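You operate a simulated robot arm through the tools that you are given. There is no shell and no other tool. Be economical: measure what you need, move in short steps, check, and stop when the job is done.

Carry out the task below with a simulated two-armed robot. There is one attempt and no reset: what you move stays moved.

Task
Pick up the tall brown core with one hand, pass it to the other hand and put it on the trolley shelf. Set down upright: tall brown core.
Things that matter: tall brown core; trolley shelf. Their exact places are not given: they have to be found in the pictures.

The check looks at the end state, three seconds after you hand in, the way a careful person would. Anything else that was tipped, shoved, dropped, spilled or broken makes it a failure.

Robot
Two 7-joint arms with two-finger parallel grippers on one trunk, on a base that drives. Base frame: it is fixed to the floor where the robot stands at the start and does not move with it; the origin is under the middle of the robot, x ahead of it, y to its left, z up. Readings come in mm, rad, newtons and seconds.
The left shoulder is at the start at [50, 165, 1055], the right one opposite. With the tool pointing down near the work surface each hand reaches from about 240 to 700 mm from the robot's upright axis, wherever it stands, measured 20 degrees to its own side. Places, roughly: trolley shelf [-2800, -2300, 400]. Payload 3.91 kg a hand.
The TCP of each hand is the grasp point between the finger pads, 30 mm short of the fingertips. In the tool frame z runs along the fingers and y along their closing line. The gripper opens to 110 mm. The fingers are 20 mm wide and 10 mm thick; the gripper's body (48 by 112 mm) begins 55 mm behind the TCP.
Orientation is told as [roll, pitch, yaw] about the base's x, y, z axes, in that order, counted from this pose: with the fingers straight down and closing along the base's y, the tool's x points along the base's -x, its y along +y and its z along -z.

Tools
- The arms move only by the tool play_rows. It takes "left_rows", "right_rows" or both (then of equal length, played together; a hand with none holds still); each is a list of rows, each a list of 3 entries, a list of its own where there are three numbers: the shift along the tool's x, y, z in mm, then the turn, a rotation vector about the tool's x, y, z in degrees, then the finger opening in mm, from 0 to 110. In form: [[[x, y, z], [ax, ay, az], jaw], ...]. A call has 1 to 12 rows; each row is the pose to reach, as a shift and turn from the pose commanded when the call began, along the tool's axes at that moment. Rows are played at 5 a second. More than 50 mm and 0.15 rad between two rows, or a gripper value outside its range, and nothing of the call is played. A pose out of reach is approached as far as the arm can. The call stops where the force on the tool passes 40 N (or 10 N more than at its start, if that is more) or the arm is blocked; 0.2 s more then pass. Each finger travels about 45 mm/s and halts on what it meets, pressing with about 44 N; the grip force reading is that of the motor and also rises with nothing between the fingers. The clock runs only during rows and for 0.2 s after the last one: add rows that repeat a pose to give the fingers time. It gives the time, the measured TCP pose, the force on the tool (base axes), the opening and the grip force at its end, in the units of the frame above (readings bear some noise), with the torque about the TCP (base axes, N m) and any sound that the robot's microphone picked up.
- Cameras (640 x 400 px; columns grow to the right, rows downward): "scene" is now at [116.8, -29.3, 1240.3]; the picture's right is [-0.30, -0.95, 0.00], its down [-0.42, 0.13, -0.90] and it looks along [0.86, -0.27, -0.44] (base axes); focal length 271 px, centre (320, 200). "left" rides on the left gripper at [72, -17, -103] in its tool frame; the picture's right is [0.23, 0.97, 0.00], its down [-0.76, 0.18, -0.62] and it looks along [-0.61, 0.14, 0.78] (tool axes); focal length 222 px, centre (320, 200). "right" rides on the right gripper at [72, 17, -103] in its tool frame; the picture's right is [-0.23, 0.97, 0.00], its down [-0.76, -0.18, -0.62] and it looks along [-0.61, -0.14, 0.78] (tool axes); focal length 222 px, centre (320, 200).
- capture(camera): a new picture of that camera. It takes no simulated time.
- move_column(by): slides the trunk up (or, below 0, down) by that many mm; the arms and the scene camera ride with it, the base frame stays. It gives what a move gives, with no picture.
- roll_base(legs): drives the robot by 1 to 6 legs, each [ahead, left, turn to the left] in mm, mm and rad, along the robot's own axes; the way and the turn of a leg run together, so that a leg with both is an arc; at most 1500 mm and 3.142 rad a leg. The arms and the cameras ride along, it lands a little off, and it stops where it bumps. It gives what a move gives.
- turn_head(pan, tilt): turns the head with the scene camera to pan (to the left, within 1.396 rad either way) and tilt (down, from -0.506 to 1.204), counted from straight ahead of the robot. It gives what a move gives.
- point_at(camera, pixels): there is no depth. For up to 12 entries [column, row, z] of the newest picture of that camera ("zoom" is the newest enlarged one), the place [x, y] in the base frame at which the ray of that pixel passes the height z, good to about 2 mm. It takes no simulated time.
- inspect(camera, box): a new picture of the part [left, top, right, bottom] of that camera's present view, enlarged. It takes no simulated time.
- finish_job(): hands the job in; it is judged then, once.

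Work in short steps. Measure before you move; look again where a grasp or a placing could have gone wrong, and mend it. You have 80 turns and 78 pictures in all, those below and enlarged ones among them. Open the grippers and draw the arms clear of the work before you hand the job in, unless the task says otherwise; then end with one line.

The tools are called after "Call:" as name(argument=value, ...) on one line, values as JSON. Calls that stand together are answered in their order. play_rows: Moves the arms, as the interface text tells. Its arguments: {"type":"object","properties":{"left_rows":{"type":"array","items":{"type":"array"}},"right_rows":{"type":"array","items":{"type":"array"}}},"required":[]} The other tools are called the same way: move_column (by) slides the trunk up or down; roll_base (legs) drives the base; turn_head (pan, tilt) turns the head that bears the scene camera; capture (camera) takes a picture; point_at (camera, pixels) gives the place at which the rays of pixels pass given heights; inspect (camera, box) takes an enlarged picture of a part of a camera's view; finish_job () hands the job in.

At the start:

```text
time: 0.0
left_position: [480.0, 22.9, 1065.5]
left_tcp_rot: [0.001, 0.0, -0.001]
left_contact_force: [0.8, -0.5, -0.9]
left_ft_torque: [-0.02, -0.05, -0.01]
left_gripper_width: 110.2
left_finger_force: 0.1
right_position: [367.8, -442.8, 1026.8]
right_tcp_rot: [0.0, -0.001, 0.002]
right_contact_force: [-0.6, 0.5, 0.2]
right_ft_torque: [-0.01, -0.03, 0.0]
right_gripper_width: 109.9
right_finger_force: 0.0
trunk travel left (down, up): [-275.0, 228.0]
robot x, y, heading: [-0.9, -1.5, 0.002]
head pan, tilt: [-0.305, 0.457]
```

scene: 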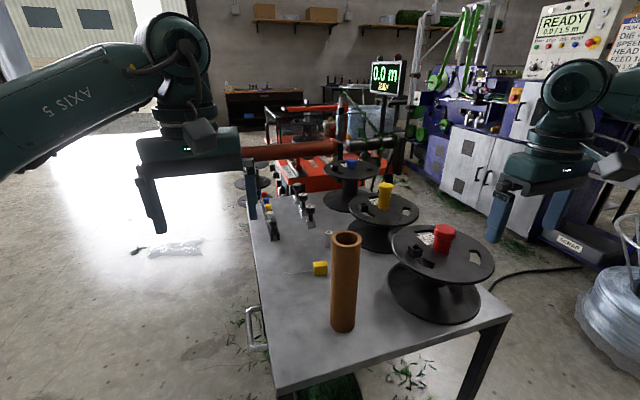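
right: 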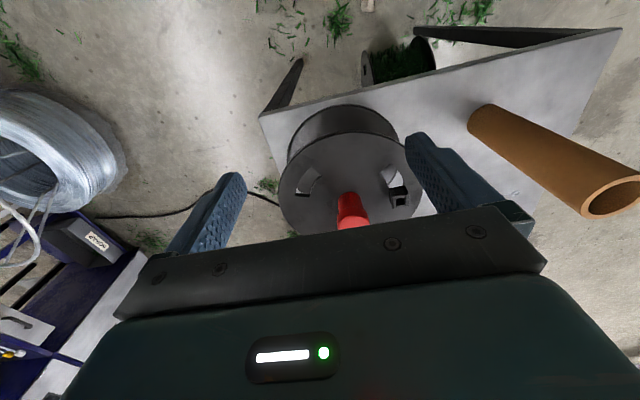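
left: 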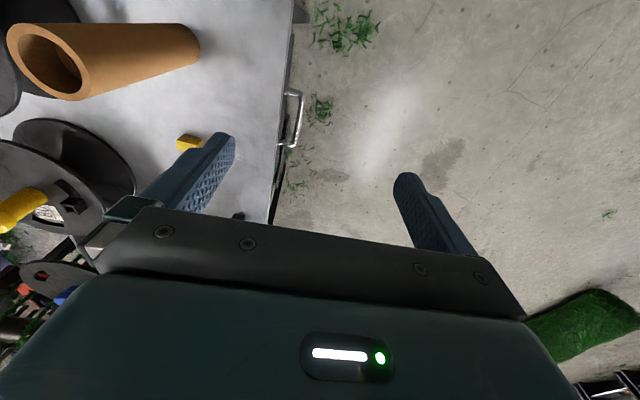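

The tall brown core stands at scene pixels: base about (343,325), top rim about (346,240). I'll measure it.

Call:
point_at(camera="scene", pixels=[[331, 325, 760], [343, 332, 760], [355, 325, 760], [331, 240, 1000], [361, 240, 1000], [346, 248, 1000], [346, 232, 1000], [346, 240, 960], [346, 240, 1040], [275, 388, 760], [511, 316, 760], [320, 268, 775]])

Call:
inspect(camera="scene", box=[230, 180, 430, 360])

```text
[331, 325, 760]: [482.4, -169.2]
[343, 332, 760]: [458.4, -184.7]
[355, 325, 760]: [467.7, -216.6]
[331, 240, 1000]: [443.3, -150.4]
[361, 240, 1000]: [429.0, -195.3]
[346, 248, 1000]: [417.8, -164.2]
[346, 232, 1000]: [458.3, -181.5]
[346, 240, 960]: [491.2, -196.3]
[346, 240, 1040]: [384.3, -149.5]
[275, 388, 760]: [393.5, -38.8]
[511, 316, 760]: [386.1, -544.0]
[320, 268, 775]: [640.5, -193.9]
```

```text
2.22 times, centred on (330, 270) of scene
```

zoom: 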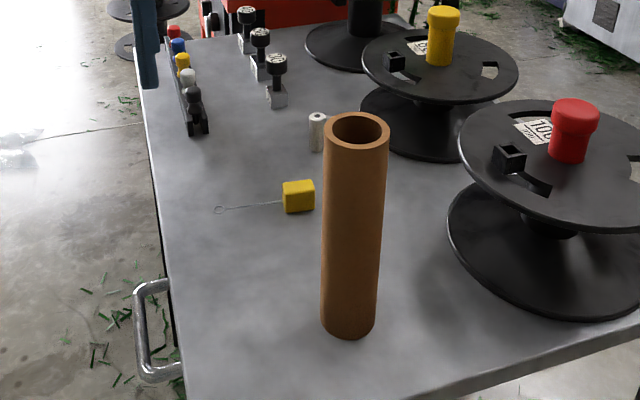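

The core stands about at (481,-195), about 53 mm wide and 208 mm tall. Before picking I look towards the trolley by turning the head right.

Call:
turn_head(pan=-1.396, tilt=0.3)

Call:
capture(camera="scene")

Call:
turn_head(pan=1.396, tilt=0.3)

Call:
capture(camera="scene")

```text
time: 1.3
left_position: [480.1, 22.7, 1066.1]
left_tcp_rot: [0.0, 0.0, -0.001]
left_contact_force: [-0.3, -0.2, 1.1]
left_ft_torque: [0.03, 0.02, 0.02]
left_gripper_width: 110.0
left_finger_force: 0.1
right_position: [367.6, -442.2, 1027.3]
right_tcp_rot: [0.0, 0.001, 0.002]
right_contact_force: [0.8, -0.7, -0.1]
right_ft_torque: [0.02, 0.01, -0.01]
right_gripper_width: 109.8
right_finger_force: 0.1
trunk travel left (down, up): [-275.0, 228.0]
robot x, y, heading: [3.4, -1.9, 0.004]
head pan, tilt: [-1.396, 0.3]
```

```text
73 pictures are left
```

scene: 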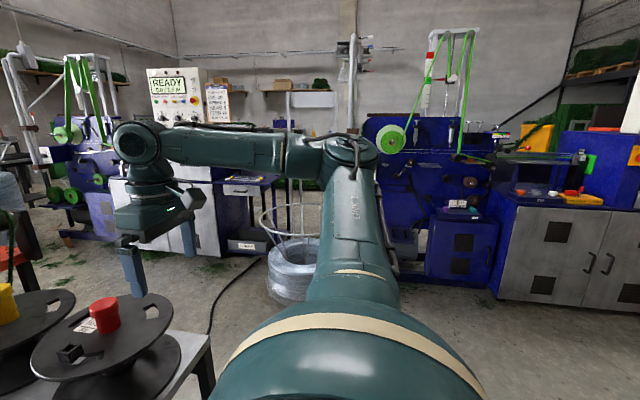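

```text
time: 3.8
left_position: [479.3, 22.0, 1066.1]
left_tcp_rot: [0.0, 0.001, 0.0]
left_contact_force: [-0.5, 0.4, -0.9]
left_ft_torque: [0.02, 0.02, -0.04]
left_gripper_width: 110.1
left_finger_force: 0.1
right_position: [367.2, -443.2, 1027.3]
right_tcp_rot: [-0.001, 0.0, 0.001]
right_contact_force: [-0.5, 0.6, 0.2]
right_ft_torque: [0.01, -0.01, 0.02]
right_gripper_width: 109.9
right_finger_force: 0.1
trunk travel left (down, up): [-275.0, 228.0]
robot x, y, heading: [-2.1, -1.5, 0.004]
head pan, tilt: [1.396, 0.3]
```

```text
72 pictures are left
```

scene: 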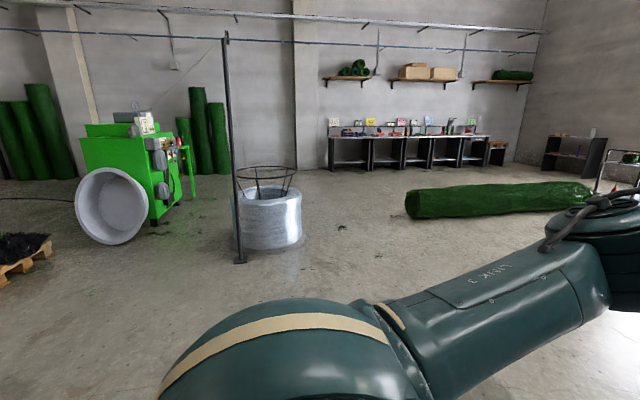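

Open floor on the left; the trolley lies behind right. I turn the base right by 1.0 rad (hands are above everything on the table) and look back towards the trolley before choosing the grasps.

Call:
roll_base(legs=[[0, 0, -1.0]])

Call:
turn_head(pan=-1.396, tilt=0.3)

Call:
capture(camera="scene")

```text
time: 6.7
left_position: [277.3, -392.6, 1065.0]
left_tcp_rot: [0.0, 0.0, -1.001]
left_contact_force: [-0.7, -0.7, 0.3]
left_ft_torque: [0.0, -0.03, -0.01]
left_gripper_width: 110.0
left_finger_force: 0.0
right_position: [-176.8, -549.3, 1027.3]
right_tcp_rot: [0.0, 0.0, -1.002]
right_contact_force: [-0.1, 0.7, 0.7]
right_ft_torque: [0.01, 0.01, 0.01]
right_gripper_width: 110.0
right_finger_force: 0.0
trunk travel left (down, up): [-275.0, 228.0]
robot x, y, heading: [-1.2, 0.8, -1.006]
head pan, tilt: [1.396, 0.3]
```

```text
time: 9.2
left_position: [277.2, -391.6, 1066.0]
left_tcp_rot: [0.002, 0.0, -1.002]
left_contact_force: [-0.3, -0.1, -0.5]
left_ft_torque: [0.03, -0.02, -0.04]
left_gripper_width: 109.9
left_finger_force: 0.1
right_position: [-176.0, -549.0, 1026.8]
right_tcp_rot: [-0.001, 0.001, -1.003]
right_contact_force: [0.2, 0.7, -0.6]
right_ft_torque: [-0.02, 0.01, -0.01]
right_gripper_width: 110.2
right_finger_force: 0.0
trunk travel left (down, up): [-275.0, 228.0]
robot x, y, heading: [-0.7, 2.1, -1.005]
head pan, tilt: [-1.396, 0.3]
```

```text
71 pictures are left
```

scene: 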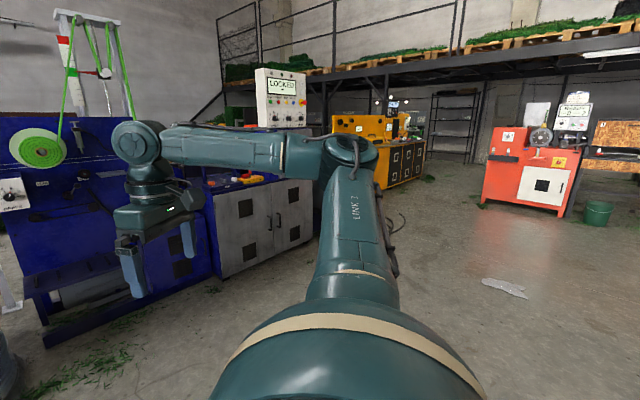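

The trolley should lie right behind the elbow in this view, about (330,180). I turn a further 0.6 rad so that it is clear of the arm.

Call:
roll_base(legs=[[0, 0, -1.0]])

Call:
turn_head(pan=-0.4, tilt=0.3)

Call:
capture(camera="scene")

```text
time: 12.2
left_position: [-182.3, -444.9, 1065.7]
left_tcp_rot: [0.001, 0.001, -2.006]
left_contact_force: [0.0, -0.2, 0.1]
left_ft_torque: [-0.02, 0.0, 0.03]
left_gripper_width: 109.9
left_finger_force: 0.0
right_position: [-557.1, -146.2, 1026.9]
right_tcp_rot: [0.001, -0.001, -2.005]
right_contact_force: [-0.2, -0.1, 0.1]
right_ft_torque: [0.03, -0.02, 0.0]
right_gripper_width: 110.2
right_finger_force: 0.0
trunk travel left (down, up): [-275.0, 228.0]
robot x, y, heading: [1.8, 2.3, -2.009]
head pan, tilt: [-1.396, 0.3]
```

```text
time: 13.4
left_position: [-182.0, -445.0, 1064.9]
left_tcp_rot: [-0.002, -0.001, -2.007]
left_contact_force: [0.1, 0.1, 0.7]
left_ft_torque: [0.02, -0.02, 0.0]
left_gripper_width: 110.2
left_finger_force: 0.1
right_position: [-557.0, -147.9, 1027.6]
right_tcp_rot: [0.0, 0.0, -2.004]
right_contact_force: [0.1, 0.4, -0.6]
right_ft_torque: [-0.01, -0.01, 0.02]
right_gripper_width: 110.0
right_finger_force: 0.1
trunk travel left (down, up): [-275.0, 228.0]
robot x, y, heading: [2.0, -0.2, -2.007]
head pan, tilt: [-0.4, 0.3]
```

```text
70 pictures are left
```

scene: 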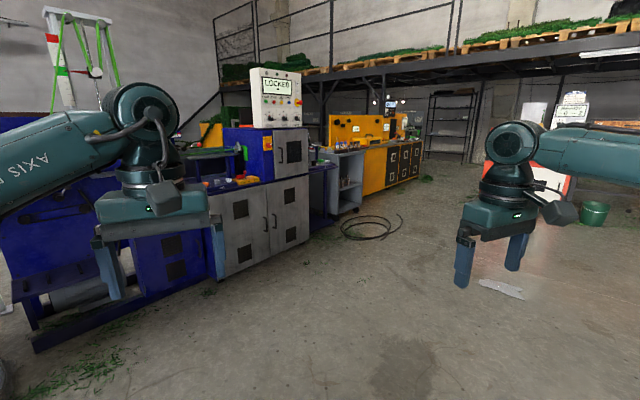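

A grey shelved trolley appears around (345,180), between the blue cabinet and yellow machine. I enlarge it.

Call:
inspect(camera="scene", box=[290, 130, 418, 250])

Call:
point_at(camera="scene", pixels=[[345, 190, 400], [330, 190, 400], [360, 183, 400], [338, 215, 0], [362, 205, 0]])

```text
3.33 times, centred on (354, 190) of scene
```

zoom: 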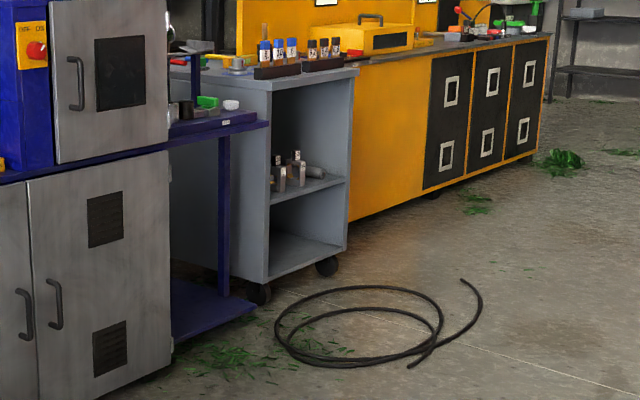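

```text
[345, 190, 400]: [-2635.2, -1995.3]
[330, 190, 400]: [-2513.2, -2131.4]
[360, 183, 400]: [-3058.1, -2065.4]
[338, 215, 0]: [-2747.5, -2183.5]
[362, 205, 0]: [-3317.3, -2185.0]
```

The trolley is an open cabinet with a middle shelf (z≈400) that holds metal items on the left, so the core must go in from the front with a horizontal hand. Plan: right hand picks from above, left takes it from the side with fingers pointing forward, then places. I turn back to the table and look.

Call:
roll_base(legs=[[0, 0, 2.007]])

Call:
turn_head(pan=-0.35, tilt=0.7)

Call:
capture(camera="scene")

```text
time: 18.6
left_position: [480.3, 25.8, 1065.2]
left_tcp_rot: [0.0, 0.001, 0.009]
left_contact_force: [0.3, -0.1, -0.2]
left_ft_torque: [-0.02, 0.0, -0.02]
left_gripper_width: 110.1
left_finger_force: 0.0
right_position: [371.6, -440.9, 1027.3]
right_tcp_rot: [0.0, 0.0, 0.01]
right_contact_force: [0.1, 0.3, -0.2]
right_ft_torque: [0.01, 0.0, -0.02]
right_gripper_width: 110.0
right_finger_force: 0.1
trunk travel left (down, up): [-275.0, 228.0]
robot x, y, heading: [-0.5, -1.0, 0.007]
head pan, tilt: [-0.4, 0.3]
```

```text
time: 19.5
left_position: [479.1, 26.0, 1064.4]
left_tcp_rot: [0.0, 0.001, 0.005]
left_contact_force: [-0.3, -0.3, -0.4]
left_ft_torque: [0.0, -0.01, -0.02]
left_gripper_width: 110.2
left_finger_force: 0.1
right_position: [371.7, -440.4, 1026.3]
right_tcp_rot: [-0.001, -0.002, 0.008]
right_contact_force: [0.4, 0.2, -0.2]
right_ft_torque: [0.02, -0.04, 0.0]
right_gripper_width: 110.0
right_finger_force: 0.1
trunk travel left (down, up): [-275.0, 228.0]
robot x, y, heading: [5.0, 0.1, 0.005]
head pan, tilt: [-0.351, 0.7]
```

```text
68 pictures are left
```

scene: 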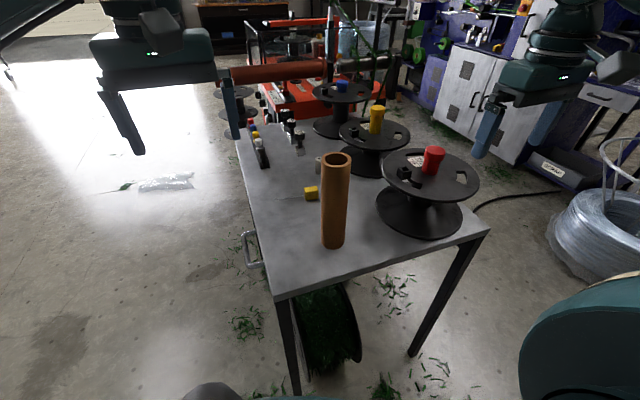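

The view is back: core base near edge (333,248), top rim (322–352, 152–170). I measure base, rim and the reel's near flange.

Call:
point_at(camera="scene", pixels=[[333, 248, 760], [321, 243, 760], [345, 243, 760], [337, 160, 960], [337, 160, 970], [323, 160, 968], [352, 160, 968], [377, 195, 770], [383, 170, 900]])

Call:
inspect(camera="scene", box=[280, 130, 400, 260])

```text
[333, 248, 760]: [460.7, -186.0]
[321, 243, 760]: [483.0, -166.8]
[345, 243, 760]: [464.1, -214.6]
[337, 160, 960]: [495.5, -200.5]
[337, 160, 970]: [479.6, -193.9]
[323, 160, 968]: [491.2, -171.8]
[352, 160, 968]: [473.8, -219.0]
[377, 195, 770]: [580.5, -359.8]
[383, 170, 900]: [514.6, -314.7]
```

```text
3.08 times, centred on (340, 195) of scene
```

zoom: 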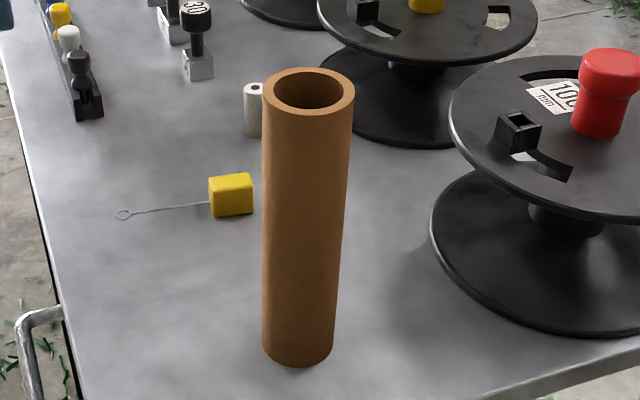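

Core centre ≈ (483,-195), top ≈ 968. I move the right hand above it at TCP z≈1040, staying clear of the red peg.

Call:
play_rows(right_rows=[[[-10, 20, -15], [0, 0, 0], 110], [[-29, 62, -15], [0, 0, 0], 110], [[-48, 104, -15], [0, 0, 0], 110], [[-67, 146, -15], [0, 0, 0], 110], [[-86, 188, -15], [0, 0, 0], 110], [[-103, 224, -15], [0, 0, 0], 110], [[-112, 244, -15], [0, 0, 0], 110], [[-112, 244, -15], [0, 0, 0], 110]])

Call:
capture(camera="right")

Call:
capture(camera="scene")

```text
time: 21.3
left_position: [480.1, 26.6, 1066.2]
left_tcp_rot: [0.0, 0.0, 0.008]
left_contact_force: [-0.1, 0.6, -0.1]
left_ft_torque: [0.0, 0.02, 0.0]
left_gripper_width: 110.1
left_finger_force: 0.1
right_position: [480.6, -195.7, 1043.5]
right_tcp_rot: [0.0, 0.0, 0.008]
right_contact_force: [-0.5, 0.6, 0.4]
right_ft_torque: [-0.03, -0.01, 0.01]
right_gripper_width: 110.0
right_finger_force: 0.1
trunk travel left (down, up): [-275.0, 228.0]
robot x, y, heading: [-0.2, -3.8, 0.006]
head pan, tilt: [-0.351, 0.7]
```

```text
66 pictures are left
```

right: 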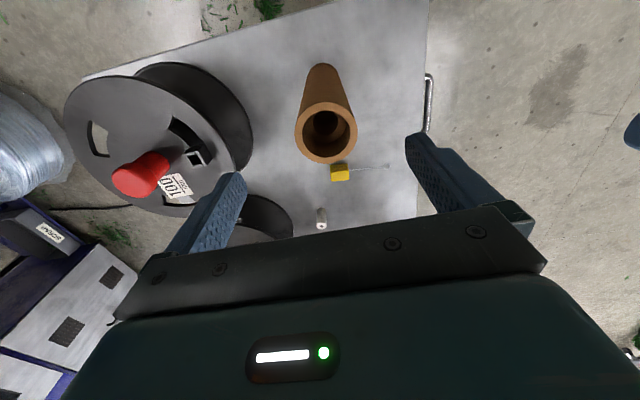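

```text
65 pictures are left
```

scene: 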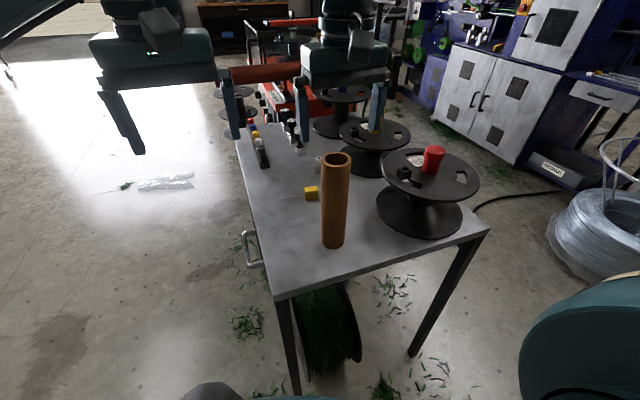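

I cross-check the rim centre (326,132) from the right camera.

Call:
point_at(camera="right", pixels=[[326, 132, 968], [326, 132, 958], [326, 132, 980], [296, 130, 968], [358, 132, 968], [323, 63, 760]])

```text
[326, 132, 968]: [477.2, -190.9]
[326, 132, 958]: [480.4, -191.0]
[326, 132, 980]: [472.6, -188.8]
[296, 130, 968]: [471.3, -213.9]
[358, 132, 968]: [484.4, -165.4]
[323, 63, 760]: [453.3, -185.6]
```

Both cameras agree: centre ≈ (480,-193), top ≈ 969. I descend to TCP z≈941 and look again before closing.

Call:
play_rows(right_rows=[[[0, 2, 15], [0, 0, 0], 110], [[0, 2.5, 45], [0, 0, 0], 110], [[0, 2.5, 75], [0, 0, 0], 110], [[0, 2.5, 102], [0, 0, 0], 110], [[0, 2.5, 102], [0, 0, 0], 110]])

Call:
capture(camera="right")

Call:
inspect(camera="scene", box=[260, 60, 420, 260])

```text
time: 22.5
left_position: [478.9, 25.3, 1066.2]
left_tcp_rot: [0.001, 0.0, 0.007]
left_contact_force: [0.3, -0.6, 0.0]
left_ft_torque: [-0.02, 0.0, 0.06]
left_gripper_width: 110.1
left_finger_force: 0.0
right_position: [481.2, -193.6, 940.5]
right_tcp_rot: [0.0, -0.003, 0.009]
right_contact_force: [-0.2, -0.1, 0.0]
right_ft_torque: [-0.01, 0.02, 0.02]
right_gripper_width: 110.0
right_finger_force: 0.2
trunk travel left (down, up): [-275.0, 228.0]
robot x, y, heading: [-2.3, -0.1, 0.006]
head pan, tilt: [-0.351, 0.7]
```

```text
64 pictures are left
```

right: 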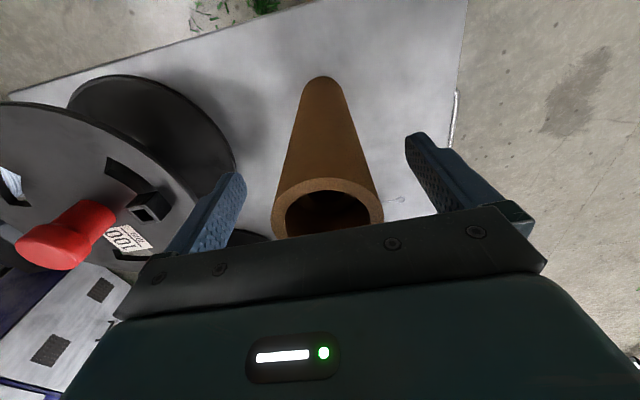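

```text
2.00 times, centred on (340, 160) of scene
```

zoom: 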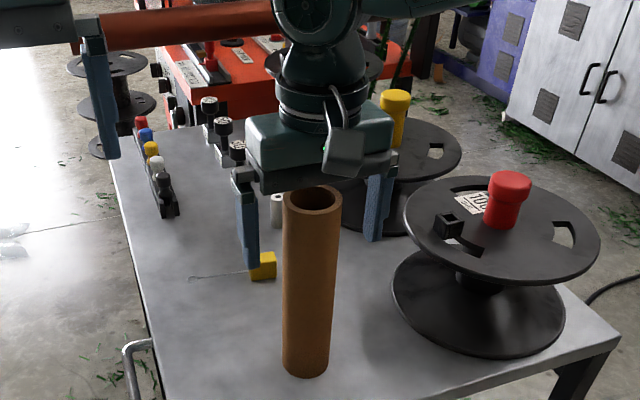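

Fingers straddle the core centrally (rim centre about (328,210) between the fingers). I close the right hand.

Call:
play_rows(right_rows=[[[0, 0, 0], [0, 0, 0], 90], [[0, 0, 0], [0, 0, 0], 75], [[0, 0, 0], [0, 0, 0], 62], [[0, 0, 0], [0, 0, 0], 55], [[0, 0, 0], [0, 0, 0], 45], [[0, 0, 0], [0, 0, 0], 30], [[0, 0, 0], [0, 0, 0], 30], [[0, 0, 0], [0, 0, 0], 30]])

Call:
inspect(camera="scene", box=[260, 60, 420, 260])

```text
time: 24.3
left_position: [480.4, 26.6, 1065.7]
left_tcp_rot: [0.0, 0.0, 0.007]
left_contact_force: [-0.5, 0.4, 0.0]
left_ft_torque: [-0.02, 0.01, -0.02]
left_gripper_width: 109.8
left_finger_force: 0.0
right_position: [481.6, -194.9, 939.9]
right_tcp_rot: [0.002, 0.001, 0.007]
right_contact_force: [0.2, -0.6, 0.2]
right_ft_torque: [0.04, 0.0, 0.04]
right_gripper_width: 53.2
right_finger_force: 43.8
trunk travel left (down, up): [-275.0, 228.0]
robot x, y, heading: [-2.1, -2.2, 0.01]
head pan, tilt: [-0.351, 0.7]
```

```text
2.00 times, centred on (340, 160) of scene
```

zoom: 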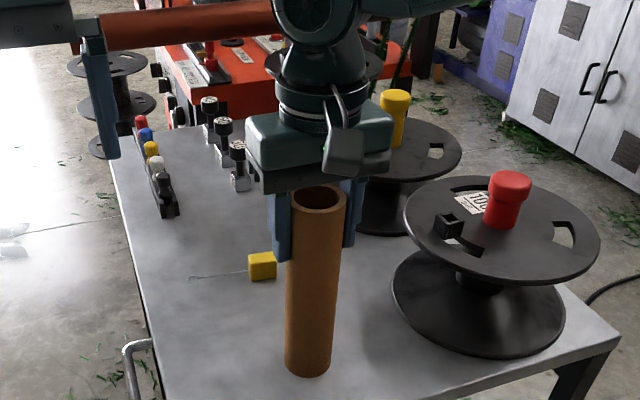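

The grip is firm (53.2 mm, 44 N). I lift the core straight up 120 mm.

Call:
play_rows(right_rows=[[[0, 0, -15], [0, 0, 0], 30], [[0, 0, -45], [0, 0, 0], 30], [[0, 0, -80], [0, 0, 0], 30], [[0, 0, -110], [0, 0, 0], 30], [[0, 0, -120], [0, 0, 0], 30], [[0, 0, -120], [0, 0, 0], 30]])

Call:
capture(camera="scene")

```text
time: 25.7
left_position: [480.3, 26.0, 1064.9]
left_tcp_rot: [-0.001, 0.0, 0.007]
left_contact_force: [1.3, -0.5, -0.4]
left_ft_torque: [0.03, -0.01, -0.01]
left_gripper_width: 110.3
left_finger_force: 0.1
right_position: [480.5, -195.1, 1060.9]
right_tcp_rot: [0.001, -0.001, 0.008]
right_contact_force: [-0.4, 0.0, -0.9]
right_ft_torque: [-0.01, 0.02, 0.0]
right_gripper_width: 53.3
right_finger_force: 44.3
trunk travel left (down, up): [-275.0, 228.0]
robot x, y, heading: [2.5, 0.5, 0.005]
head pan, tilt: [-0.351, 0.7]
```

```text
61 pictures are left
```

scene: 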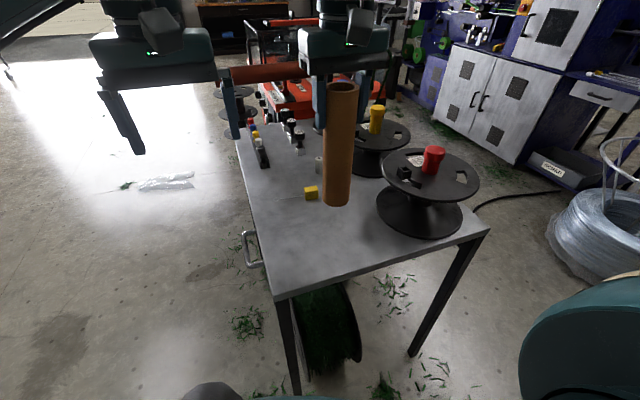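

The core is lifted and hangs upright. I back the robot 500 mm off the table to have free space for the handover.

Call:
roll_base(legs=[[-500, 0, 0]])

Call:
turn_head(pan=0.0, tilt=0.5)

Call:
capture(camera="scene")

```text
time: 28.6
left_position: [-22.0, 21.4, 1066.4]
left_tcp_rot: [0.0, 0.001, 0.002]
left_contact_force: [-0.3, 0.0, -0.2]
left_ft_torque: [0.0, -0.02, 0.03]
left_gripper_width: 110.0
left_finger_force: 0.2
right_position: [-20.5, -199.1, 1059.4]
right_tcp_rot: [0.0, 0.0, 0.004]
right_contact_force: [0.1, 0.5, -1.0]
right_ft_torque: [0.02, -0.04, -0.03]
right_gripper_width: 53.0
right_finger_force: 43.4
trunk travel left (down, up): [-275.0, 228.0]
robot x, y, heading: [-501.7, -2.4, 0.005]
head pan, tilt: [-0.351, 0.7]
```

```text
time: 29.5
left_position: [-21.2, 22.1, 1065.6]
left_tcp_rot: [0.001, -0.002, 0.005]
left_contact_force: [0.3, -0.4, -0.1]
left_ft_torque: [0.01, -0.01, 0.0]
left_gripper_width: 110.2
left_finger_force: 0.0
right_position: [-20.4, -198.6, 1060.1]
right_tcp_rot: [0.0, 0.0, 0.003]
right_contact_force: [0.3, 0.0, -0.8]
right_ft_torque: [-0.01, 0.01, -0.02]
right_gripper_width: 53.3
right_finger_force: 43.9
trunk travel left (down, up): [-275.0, 228.0]
robot x, y, heading: [-501.4, -5.0, 0.001]
head pan, tilt: [0.0, 0.499]
```

```text
60 pictures are left
```

scene: 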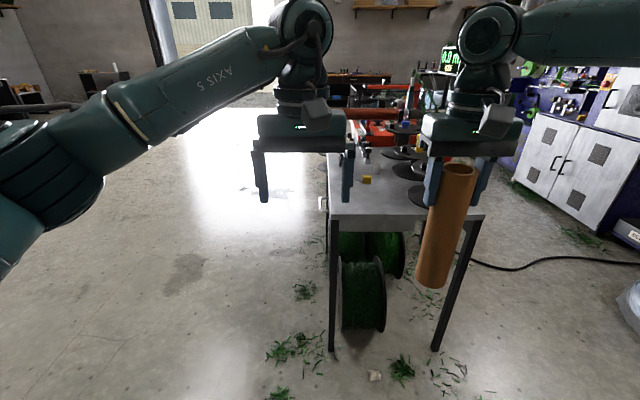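

Rows 1–11: I swing the left hand to point forward (−90° about tool y) while moving it forward, outward and down, away from the right hand.

Call:
play_rows(left_rows=[[[-10, 5, 5], [0, -8.2, 0], 110], [[-24, 10, 10], [0, -16.4, 0], 110], [[-38, 15, 15], [0, -24.6, 0], 110], [[-52, 20, 20], [0, -32.8, 0], 110], [[-66, 25, 25], [0, -41, 0], 110], [[-80, 30, 30], [0, -49.2, 0], 110], [[-94, 35, 35], [0, -57.4, 0], 110], [[-108, 40, 40], [0, -65.6, 0], 110], [[-122, 45, 45], [0, -73.8, 0], 110], [[-136, 50, 50], [0, -82, 0], 110], [[-150, 50, 55], [0, -90, 0], 110], [[-150, 50, 55], [0, -90, 0], 110]])

Call:
capture(camera="scene")

```text
time: 32.1
left_position: [128.8, 71.4, 1012.2]
left_tcp_rot: [-2.978, -1.568, 2.982]
left_contact_force: [-0.3, -1.0, -0.5]
left_ft_torque: [-0.01, -0.01, 0.05]
left_gripper_width: 110.2
left_finger_force: 0.1
right_position: [-21.5, -198.5, 1060.4]
right_tcp_rot: [0.0, 0.0, 0.006]
right_contact_force: [-0.5, 0.1, -1.3]
right_ft_torque: [0.02, -0.03, 0.01]
right_gripper_width: 53.2
right_finger_force: 43.9
trunk travel left (down, up): [-275.0, 228.0]
robot x, y, heading: [-503.4, -0.4, 0.003]
head pan, tilt: [0.0, 0.499]
```

```text
59 pictures are left
```

scene: 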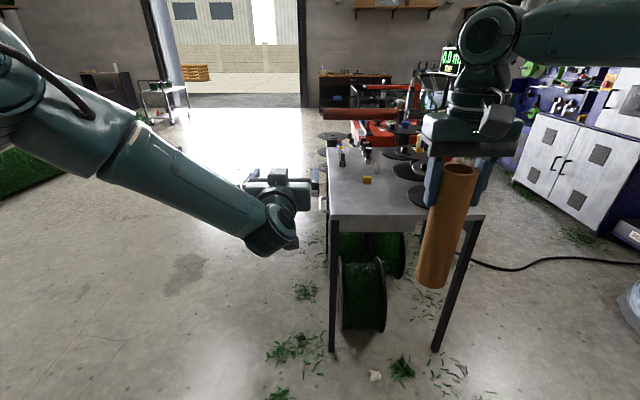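

The left hand points forward now at (129,71,1012). I retract it to (34,0,1012) while the right hand carries the core forward to x≈129 and 37 mm up, still at the right side.

Call:
play_rows(left_rows=[[[0, 0, -20], [0, 0, 0], 110], [[0, 0, -50], [0, 0, 0], 110], [[0, -20, -80], [0, 0, 0], 110], [[0, -45, -95], [0, 0, 0], 110], [[0, -71, -95], [0, 0, 0], 110], [[0, -71, -95], [0, 0, 0], 110]], right_rows=[[[-25, 0, -10], [0, 0, 0], 30], [[-60, 0, -20], [0, 0, 0], 30], [[-95, 0, -30], [0, 0, 0], 30], [[-130, 0, -37], [0, 0, 0], 30], [[-150, 0, -37], [0, 0, 0], 30], [[-150, 0, -37], [0, 0, 0], 30]])

Call:
capture(camera="scene")

```text
time: 33.5
left_position: [33.8, 0.6, 1010.6]
left_tcp_rot: [-1.026, -1.569, 1.03]
left_contact_force: [-0.3, -0.2, -0.2]
left_ft_torque: [0.0, -0.01, -0.02]
left_gripper_width: 110.1
left_finger_force: 0.1
right_position: [47.0, -243.2, 1063.6]
right_tcp_rot: [0.002, 0.001, 0.002]
right_contact_force: [0.0, -0.5, -0.6]
right_ft_torque: [0.0, 0.0, -0.03]
right_gripper_width: 53.0
right_finger_force: 44.6
right hand out of reach, approached as far as the arm can: row 2, 3, 4, 5, 6
trunk travel left (down, up): [-275.0, 228.0]
robot x, y, heading: [-499.3, -4.7, 0.002]
head pan, tilt: [0.0, 0.499]
```

```text
58 pictures are left
```

scene: 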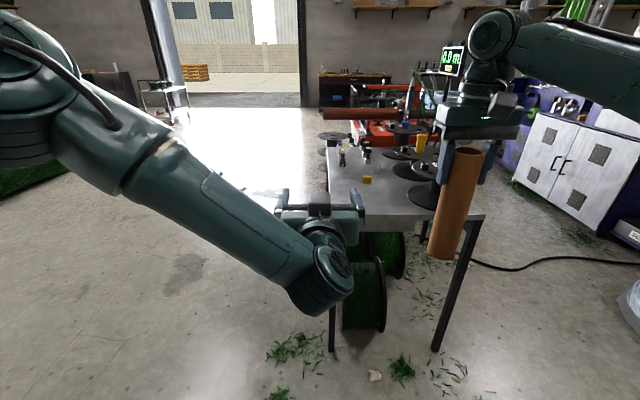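

The right hand hit its reach limit at that height, so I'll hand over lower and nearer: left hand goes below at about (25,-60,800), and right makes a small test shift back/down to see where its commanded pose stands.

Call:
play_rows(left_rows=[[[20, 0, 0], [0, 0, 0], 110], [[60, 0, -3], [0, 0, 0], 110], [[105, 0, -9], [0, 0, 0], 110], [[150, -20, -9], [0, 0, 0], 110], [[190, -40, -9], [0, 0, 0], 110], [[211, -60, -9], [0, 0, 0], 110], [[211, -60, -9], [0, 0, 0], 110]], right_rows=[[[10, 0, 10], [0, 0, 0], 30], [[30, 0, 25], [0, 0, 0], 30], [[50, 0, 40], [0, 0, 0], 30], [[50, 0, 50], [0, 0, 0], 30], [[50, 0, 50], [0, 0, 0], 30], [[50, 0, 50], [0, 0, 0], 30], [[50, 0, 50], [0, 0, 0], 30]])

```text
time: 35.1
left_position: [25.2, -60.1, 799.7]
left_tcp_rot: [-0.579, -1.57, 0.58]
left_contact_force: [0.4, -0.2, -0.1]
left_ft_torque: [0.0, 0.0, -0.03]
left_gripper_width: 110.0
left_finger_force: 0.1
right_position: [-3.6, -242.5, 1013.4]
right_tcp_rot: [-0.002, 0.001, 0.003]
right_contact_force: [0.1, -0.5, -1.4]
right_ft_torque: [0.0, 0.0, 0.02]
right_gripper_width: 53.1
right_finger_force: 44.4
trunk travel left (down, up): [-275.0, 228.0]
robot x, y, heading: [-501.9, -2.6, 0.006]
head pan, tilt: [0.0, 0.499]
```

Commanded pose equals the reached one. I bring the core over the open left hand: right to (25,-60,1025), core bottom about 845 against left fingers' top at 810.

Call:
play_rows(right_rows=[[[0, 15, -12], [0, 0, 0], 30], [[-5, 50, -12], [0, 0, 0], 30], [[-12, 90, -12], [0, 0, 0], 30], [[-20, 130, -12], [0, 0, 0], 30], [[-28, 165, -12], [0, 0, 0], 30], [[-28, 182, -12], [0, 0, 0], 30], [[-28, 182, -12], [0, 0, 0], 30]])

Call:
capture(camera="scene")

Call:
capture(camera="left")

```text
time: 36.7
left_position: [26.4, -59.5, 799.0]
left_tcp_rot: [-0.604, -1.571, 0.609]
left_contact_force: [-0.1, -0.2, 0.0]
left_ft_torque: [0.02, -0.02, 0.0]
left_gripper_width: 110.1
left_finger_force: 0.0
right_position: [-30.0, -139.6, 1009.5]
right_tcp_rot: [0.002, 0.001, 0.005]
right_contact_force: [0.0, 0.7, -1.4]
right_ft_torque: [-0.04, 0.02, -0.01]
right_gripper_width: 53.2
right_finger_force: 43.6
right hand out of reach, approached as far as the arm can: row 3, 4, 5, 6, 7
trunk travel left (down, up): [-275.0, 228.0]
robot x, y, heading: [-502.3, -3.3, 0.001]
head pan, tilt: [0.0, 0.499]
```

```text
57 pictures are left
```

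scene: 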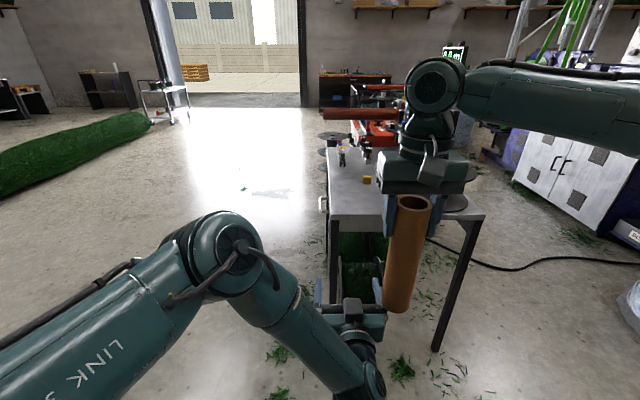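

```text
56 pictures are left
```

left: 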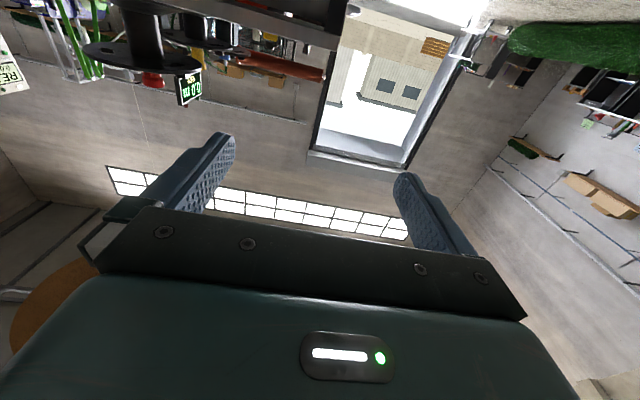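

The right hand stopped short at (-30,-140), a reach limit towards the left. I'll instead hand over further right: core to (28,-243,1010), and turn the left hand −60° in yaw so that it comes in from the left.

Call:
play_rows(right_rows=[[[0, -20, 0], [0, 0, 0], 30], [[-10, -50, 0], [0, 0, 0], 30], [[-30, -85, 0], [0, 0, 0], 30], [[-50, -103, 0], [0, 0, 0], 30], [[-58, -103, 0], [0, 0, 0], 30], [[-58, -103, 0], [0, 0, 0], 30], [[-58, -103, 0], [0, 0, 0], 30], [[-58, -103, 0], [0, 0, 0], 30], [[-58, -103, 0], [0, 0, 0], 30], [[-58, -103, 0], [0, 0, 0], 30], [[-58, -103, 0], [0, 0, 0], 30]], left_rows=[[[0, 0, 0], [0, 0, 0], 110], [[0, 5, 0], [0, 0, 0], 110], [[0, 10, 0], [7.5, 0, 0], 110], [[0, 10, 0], [15, 0, 0], 110], [[0, 10, 0], [22.5, 0, 0], 110], [[0, 10, 0], [30, 0, 0], 110], [[0, 10, 0], [37.5, 0, 0], 110], [[-20, 10, -10], [45, 0, 0], 110], [[-50, 10, -20], [52.5, 0, 0], 110], [[-90, 10, -30], [60, 0, 0], 110], [[-125, 10, -38], [60, 0, 0], 110]])

Call:
capture(camera="scene")

Call:
capture(camera="left")

```text
time: 39.1
left_position: [-13.2, -89.8, 903.1]
left_tcp_rot: [0.006, -1.515, -0.375]
left_contact_force: [0.3, -0.2, 0.2]
left_ft_torque: [-0.02, -0.02, 0.02]
left_gripper_width: 109.8
left_finger_force: 0.0
left hand out of reach, approached as far as the arm can: row 3, 4, 5, 6, 7, 8, 9, 10, 11
right_position: [27.8, -242.1, 1009.9]
right_tcp_rot: [0.0, 0.0, 0.003]
right_contact_force: [0.2, 0.3, -0.5]
right_ft_torque: [-0.03, 0.0, -0.04]
right_gripper_width: 53.2
right_finger_force: 44.0
trunk travel left (down, up): [-275.0, 228.0]
robot x, y, heading: [-499.4, -7.3, 0.003]
head pan, tilt: [0.0, 0.499]
```

```text
55 pictures are left
```

scene: 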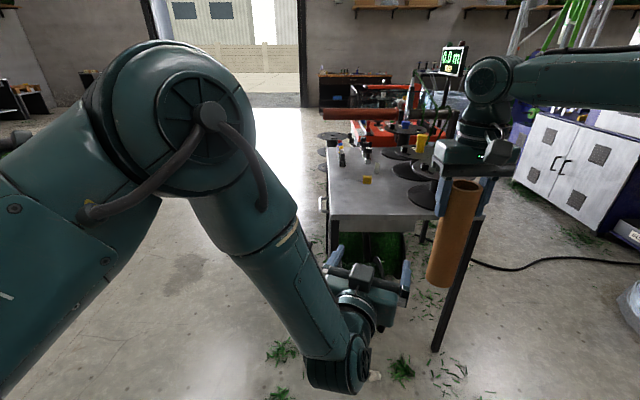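

```text
54 pictures are left
```

left: 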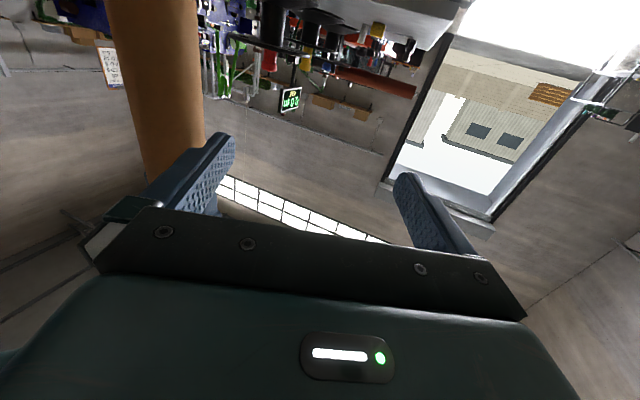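

The left wrist only yawed ≈ −21°. New plan: left hand back to pointing straight forward, well below at (26,-60,690); then the core is brought in from above with the right hand lower (where its reach is better).

Call:
play_rows(left_rows=[[[20, 8, 7], [-4, -0.6, -0.1], 110], [[55, 15, 14], [-8, -1.2, -0.2], 110], [[95, 22, 20], [-12, -1.8, -0.3], 110], [[135, 30, 26], [-16, -2.4, -0.4], 110], [[175, 38, 32], [-20, -3, -0.5], 110], [[211, 42, 37], [-21.45, -3.2, -0.6], 110], [[211, 42, 37], [-21.45, -3.2, -0.6], 110]])

Call:
play_rows(right_rows=[[[0, 0, 15], [0, 0, 0], 30], [[0, 20, 40], [0, 0, 0], 30], [[0, 50, 60], [0, 0, 0], 30], [[0, 80, 75], [0, 0, 0], 30], [[0, 100, 80], [0, 0, 0], 30], [[0, 100, 80], [0, 0, 0], 30]])

Call:
capture(camera="scene")

```text
time: 40.7
left_position: [13.0, -85.6, 764.6]
left_tcp_rot: [0.089, -1.565, -0.076]
left_contact_force: [0.4, -0.6, -0.4]
left_ft_torque: [-0.01, -0.03, -0.04]
left_gripper_width: 110.0
left_finger_force: 0.0
left hand out of reach, approached as far as the arm can: row 2, 3, 4, 5, 6, 7
right_position: [27.8, -242.8, 1011.3]
right_tcp_rot: [0.001, 0.0, 0.004]
right_contact_force: [0.7, 0.4, -1.2]
right_ft_torque: [0.0, 0.0, -0.01]
right_gripper_width: 53.1
right_finger_force: 43.9
trunk travel left (down, up): [-275.0, 228.0]
robot x, y, heading: [-498.7, -3.6, 0.002]
head pan, tilt: [0.0, 0.499]
```

```text
time: 42.1
left_position: [11.5, -83.8, 763.3]
left_tcp_rot: [0.336, -1.563, -0.322]
left_contact_force: [-4.9, 15.7, -9.0]
left_ft_torque: [0.44, -0.04, -0.23]
left_gripper_width: 102.0
left_finger_force: 0.0
right_position: [5.8, -169.9, 934.5]
right_tcp_rot: [-0.003, -0.004, 0.0]
right_contact_force: [3.5, -15.9, 9.1]
right_ft_torque: [-2.33, -0.73, -0.18]
right_gripper_width: 53.9
right_finger_force: 43.6
right hand out of reach, approached as far as the arm can: row 4, 5, 6
trunk travel left (down, up): [-275.0, 228.0]
robot x, y, heading: [-498.9, -2.9, 0.003]
head pan, tilt: [0.0, 0.499]
```

```text
53 pictures are left
```

scene: 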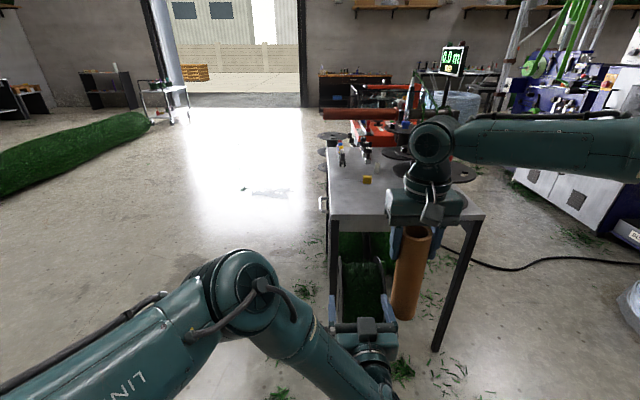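

The core touched the left finger (≈16 N). I back the right hand off sideways and up and look at the core in the grip.

Call:
play_rows(right_rows=[[[0, -15, 0], [0, 0, 0], 30], [[0, -45, 0], [0, 0, 0], 30], [[0, -75, -20], [0, 0, 0], 30], [[0, -75, -40], [0, 0, 0], 30], [[0, -75, -40], [0, 0, 0], 30]])

Call:
inspect(camera="scene", box=[340, 100, 540, 330])

Call:
capture(camera="right")

```text
time: 43.3
left_position: [11.2, -86.5, 765.3]
left_tcp_rot: [0.034, -1.566, -0.023]
left_contact_force: [0.4, -0.3, 0.3]
left_ft_torque: [-0.01, 0.01, 0.0]
left_gripper_width: 110.2
left_finger_force: 0.0
right_position: [5.2, -241.8, 974.7]
right_tcp_rot: [-0.001, 0.001, 0.005]
right_contact_force: [0.1, 1.4, -0.7]
right_ft_torque: [-0.01, 0.01, -0.01]
right_gripper_width: 53.4
right_finger_force: 43.9
trunk travel left (down, up): [-275.0, 228.0]
robot x, y, heading: [-502.6, -0.3, 0.001]
head pan, tilt: [0.0, 0.499]
```

```text
1.74 times, centred on (440, 215) of scene
```

zoom: 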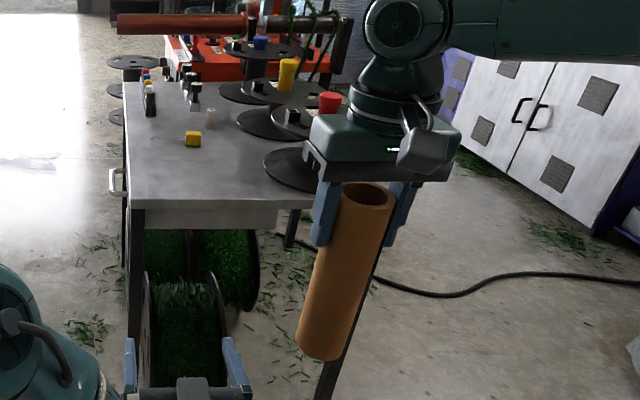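

```text
51 pictures are left
```

right: 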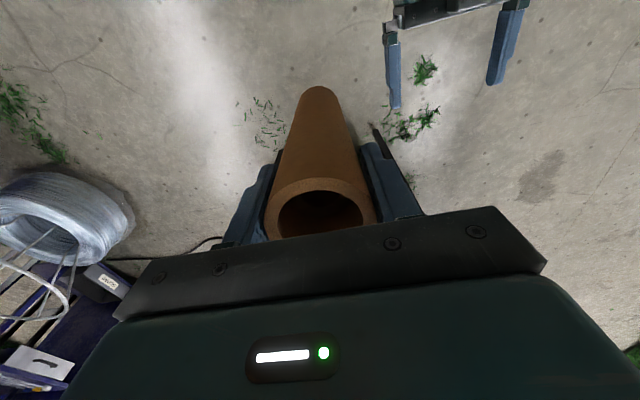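

I measure the core's tilt from the right camera: rim's near edge (318,178) at z≈1003 and bottom near edge (318,87) at z≈795.

Call:
point_at(camera="right", pixels=[[319, 178, 1003], [319, 87, 795], [302, 92, 795], [335, 92, 795], [265, 210, 1003], [377, 210, 1003]])

Call:
inspect(camera="right", box=[220, 60, 420, 260])

```text
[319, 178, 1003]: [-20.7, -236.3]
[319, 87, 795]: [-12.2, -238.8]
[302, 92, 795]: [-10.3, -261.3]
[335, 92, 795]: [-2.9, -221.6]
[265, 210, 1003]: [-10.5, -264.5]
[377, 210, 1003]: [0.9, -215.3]
```

```text
2.00 times, centred on (320, 160) of right
```

zoom: 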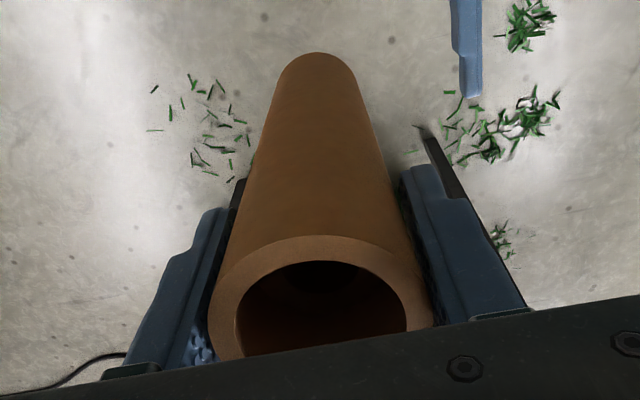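

Tilt is only ≈2°, fine. I raise the right hand to z≈1015 (core clear above the left hand) and test whether yawing the right hand by +34° lets it reach inward.

Call:
play_rows(right_rows=[[[0, 0, -20], [0, 0, 0], 30], [[0, 0, -40], [0, 0, -8.5], 30], [[0, 0, -40], [0, 0, -17], 30], [[0, 0, -40], [0, 0, -25.5], 30], [[0, 0, -40], [0, 0, -34], 30], [[0, 30, -40], [0, 0, -34], 30], [[0, 70, -40], [0, 0, -34], 30], [[0, 110, -40], [0, 0, -34], 30], [[0, 150, -40], [0, 0, -34], 30], [[0, 150, -40], [0, 0, -34], 30]])

Call:
capture(camera="scene")

```text
time: 45.5
left_position: [12.9, -86.2, 765.7]
left_tcp_rot: [0.027, -1.564, -0.017]
left_contact_force: [0.1, 0.8, -0.2]
left_ft_torque: [0.0, 0.0, -0.01]
left_gripper_width: 109.8
left_finger_force: 0.1
right_position: [-29.3, -140.8, 1006.0]
right_tcp_rot: [-0.001, -0.002, 0.597]
right_contact_force: [0.4, -0.8, -0.9]
right_ft_torque: [-0.04, -0.01, 0.03]
right_gripper_width: 53.2
right_finger_force: 44.2
right hand out of reach, approached as far as the arm can: row 8, 9, 10
trunk travel left (down, up): [-275.0, 228.0]
robot x, y, heading: [-499.4, -5.7, 0.005]
head pan, tilt: [0.0, 0.499]
```

```text
49 pictures are left
```

scene: 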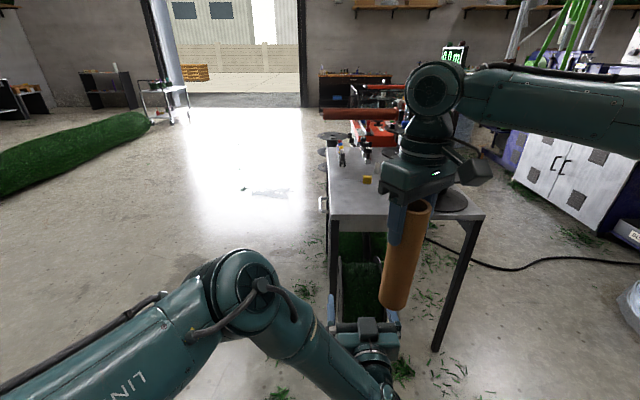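

Same boundary, so it's a position limit of the right arm. I move the right core slightly out and test how far right the left hand can come pointing forward with a −15° yaw, low at z≈775.

Call:
play_rows(right_rows=[[[0, -20, 0], [0, 0, 0], 30], [[0, -50, 0], [0, 0, 0], 30], [[0, -80, 0], [0, 0, 0], 30], [[0, -80, 0], [0, 0, 0], 30], [[0, -80, 0], [0, 0, 0], 30], [[0, -80, 0], [0, 0, 0], 30]], left_rows=[[[-10, 0, 0], [0, 0, 0], 110], [[-10, -10, -5], [4, 0, 0], 110], [[-10, -25, -10], [8, 0, 0], 110], [[-10, -45, -18], [12, 0, 0], 110], [[-10, -69, -25], [15, 0, 0], 110], [[-10, -69, -25], [15, 0, 0], 110]])

Call:
capture(camera="scene")

```text
time: 46.9
left_position: [-1.2, -98.2, 833.4]
left_tcp_rot: [0.03, -1.536, -0.25]
left_contact_force: [0.5, -0.7, 0.2]
left_ft_torque: [-0.03, 0.01, 0.0]
left_gripper_width: 110.1
left_finger_force: 0.2
left hand out of reach, approached as far as the arm can: row 2, 3, 4, 5, 6
right_position: [14.5, -205.8, 1006.7]
right_tcp_rot: [-0.001, 0.0, 0.595]
right_contact_force: [-0.5, 0.1, -1.2]
right_ft_torque: [0.01, 0.01, 0.0]
right_gripper_width: 53.3
right_finger_force: 44.0
trunk travel left (down, up): [-275.0, 228.0]
robot x, y, heading: [-500.0, -3.2, 0.005]
head pan, tilt: [0.0, 0.499]
```

```text
48 pictures are left
```

scene: 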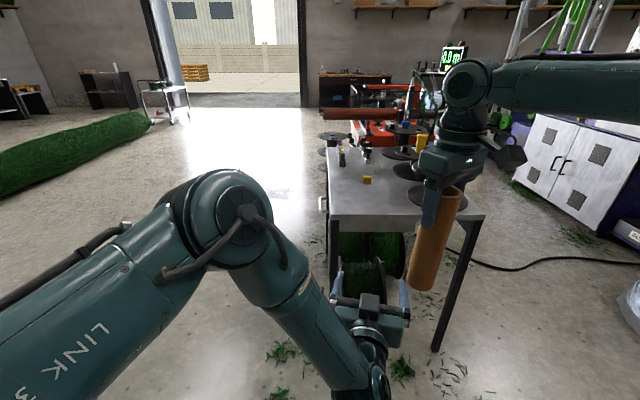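

Both hands have inward limits about 50 mm apart, so I'll roll the right hand ~50° about x: the core's lower end then points down-left towards the left hand, which rolls alike and slides onto it along the core's axis. First I bring the left hand out to about (25,90,876) with yaw 0 and the right back to yaw 0.

Call:
play_rows(left_rows=[[[0, 20, 0], [0, 0, 0], 110], [[-5, 60, 0], [-3, -0.5, 0], 110], [[-12, 105, -5], [-6, -1, 0], 110], [[-25, 150, -10], [-9, -1.5, 0], 110], [[-43, 189, -16], [-12.6, -2, 0], 110], [[-43, 189, -16], [-12.6, -2, 0], 110]], right_rows=[[[0, 0, 0], [0, 0, 8], 30], [[0, 0, 0], [0, 0, 16], 30], [[0, 0, 0], [0, 0, 24], 30], [[0, 0, 0], [0, 0, 32], 30], [[0, 0, 0], [0, 0, 34.1], 30], [[0, 0, 0], [0, 0, 34.1], 30]])

```text
time: 48.3
left_position: [9.6, 33.5, 910.8]
left_tcp_rot: [-3.028, -1.539, 2.993]
left_contact_force: [-0.8, 0.7, 0.3]
left_ft_torque: [-0.03, 0.04, 0.0]
left_gripper_width: 110.0
left_finger_force: 0.1
left hand out of reach, approached as far as the arm can: row 1, 2, 3, 4, 5, 6
right_position: [16.9, -207.3, 1007.3]
right_tcp_rot: [-0.001, 0.0, -0.002]
right_contact_force: [-0.5, 0.6, -0.3]
right_ft_torque: [-0.01, -0.02, 0.04]
right_gripper_width: 53.4
right_finger_force: 44.1
trunk travel left (down, up): [-275.0, 228.0]
robot x, y, heading: [-499.4, -0.9, 0.008]
head pan, tilt: [0.0, 0.499]
```

The left wrist is near a limit at this low, close place; I move it forward and up to about (85,60,950), where it was comfortable before.

Call:
play_rows(left_rows=[[[-10, 5, 20], [0, 0, 0], 110], [[-20, 15, 45], [-1, 1, 0], 110], [[-40, 27, 75], [-2, 1.8, 0], 110], [[-40, 27, 75], [-2, 1.8, 0], 110]])

Call:
capture(camera="scene")

```text
time: 49.3
left_position: [86.3, 56.7, 953.5]
left_tcp_rot: [-1.831, -1.566, 1.836]
left_contact_force: [-0.3, -0.3, 0.2]
left_ft_torque: [0.02, 0.02, -0.01]
left_gripper_width: 110.1
left_finger_force: 0.1
left hand out of reach, approached as far as the arm can: row 1, 2
right_position: [15.6, -206.6, 1007.6]
right_tcp_rot: [0.0, 0.001, 0.0]
right_contact_force: [0.2, -0.4, -0.9]
right_ft_torque: [0.01, -0.01, 0.01]
right_gripper_width: 53.3
right_finger_force: 43.9
trunk travel left (down, up): [-275.0, 228.0]
robot x, y, heading: [-503.3, -1.9, 0.003]
head pan, tilt: [0.0, 0.499]
```

```text
47 pictures are left
```

scene: 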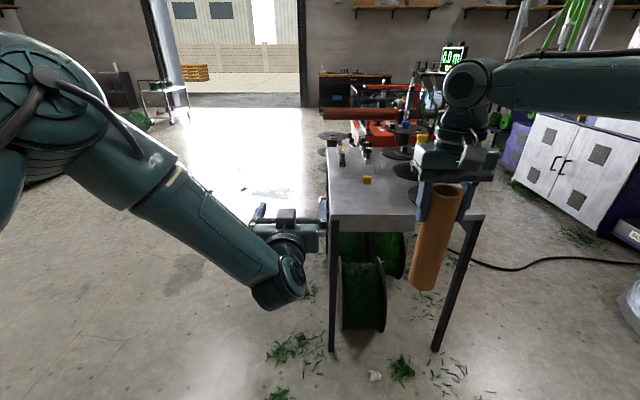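

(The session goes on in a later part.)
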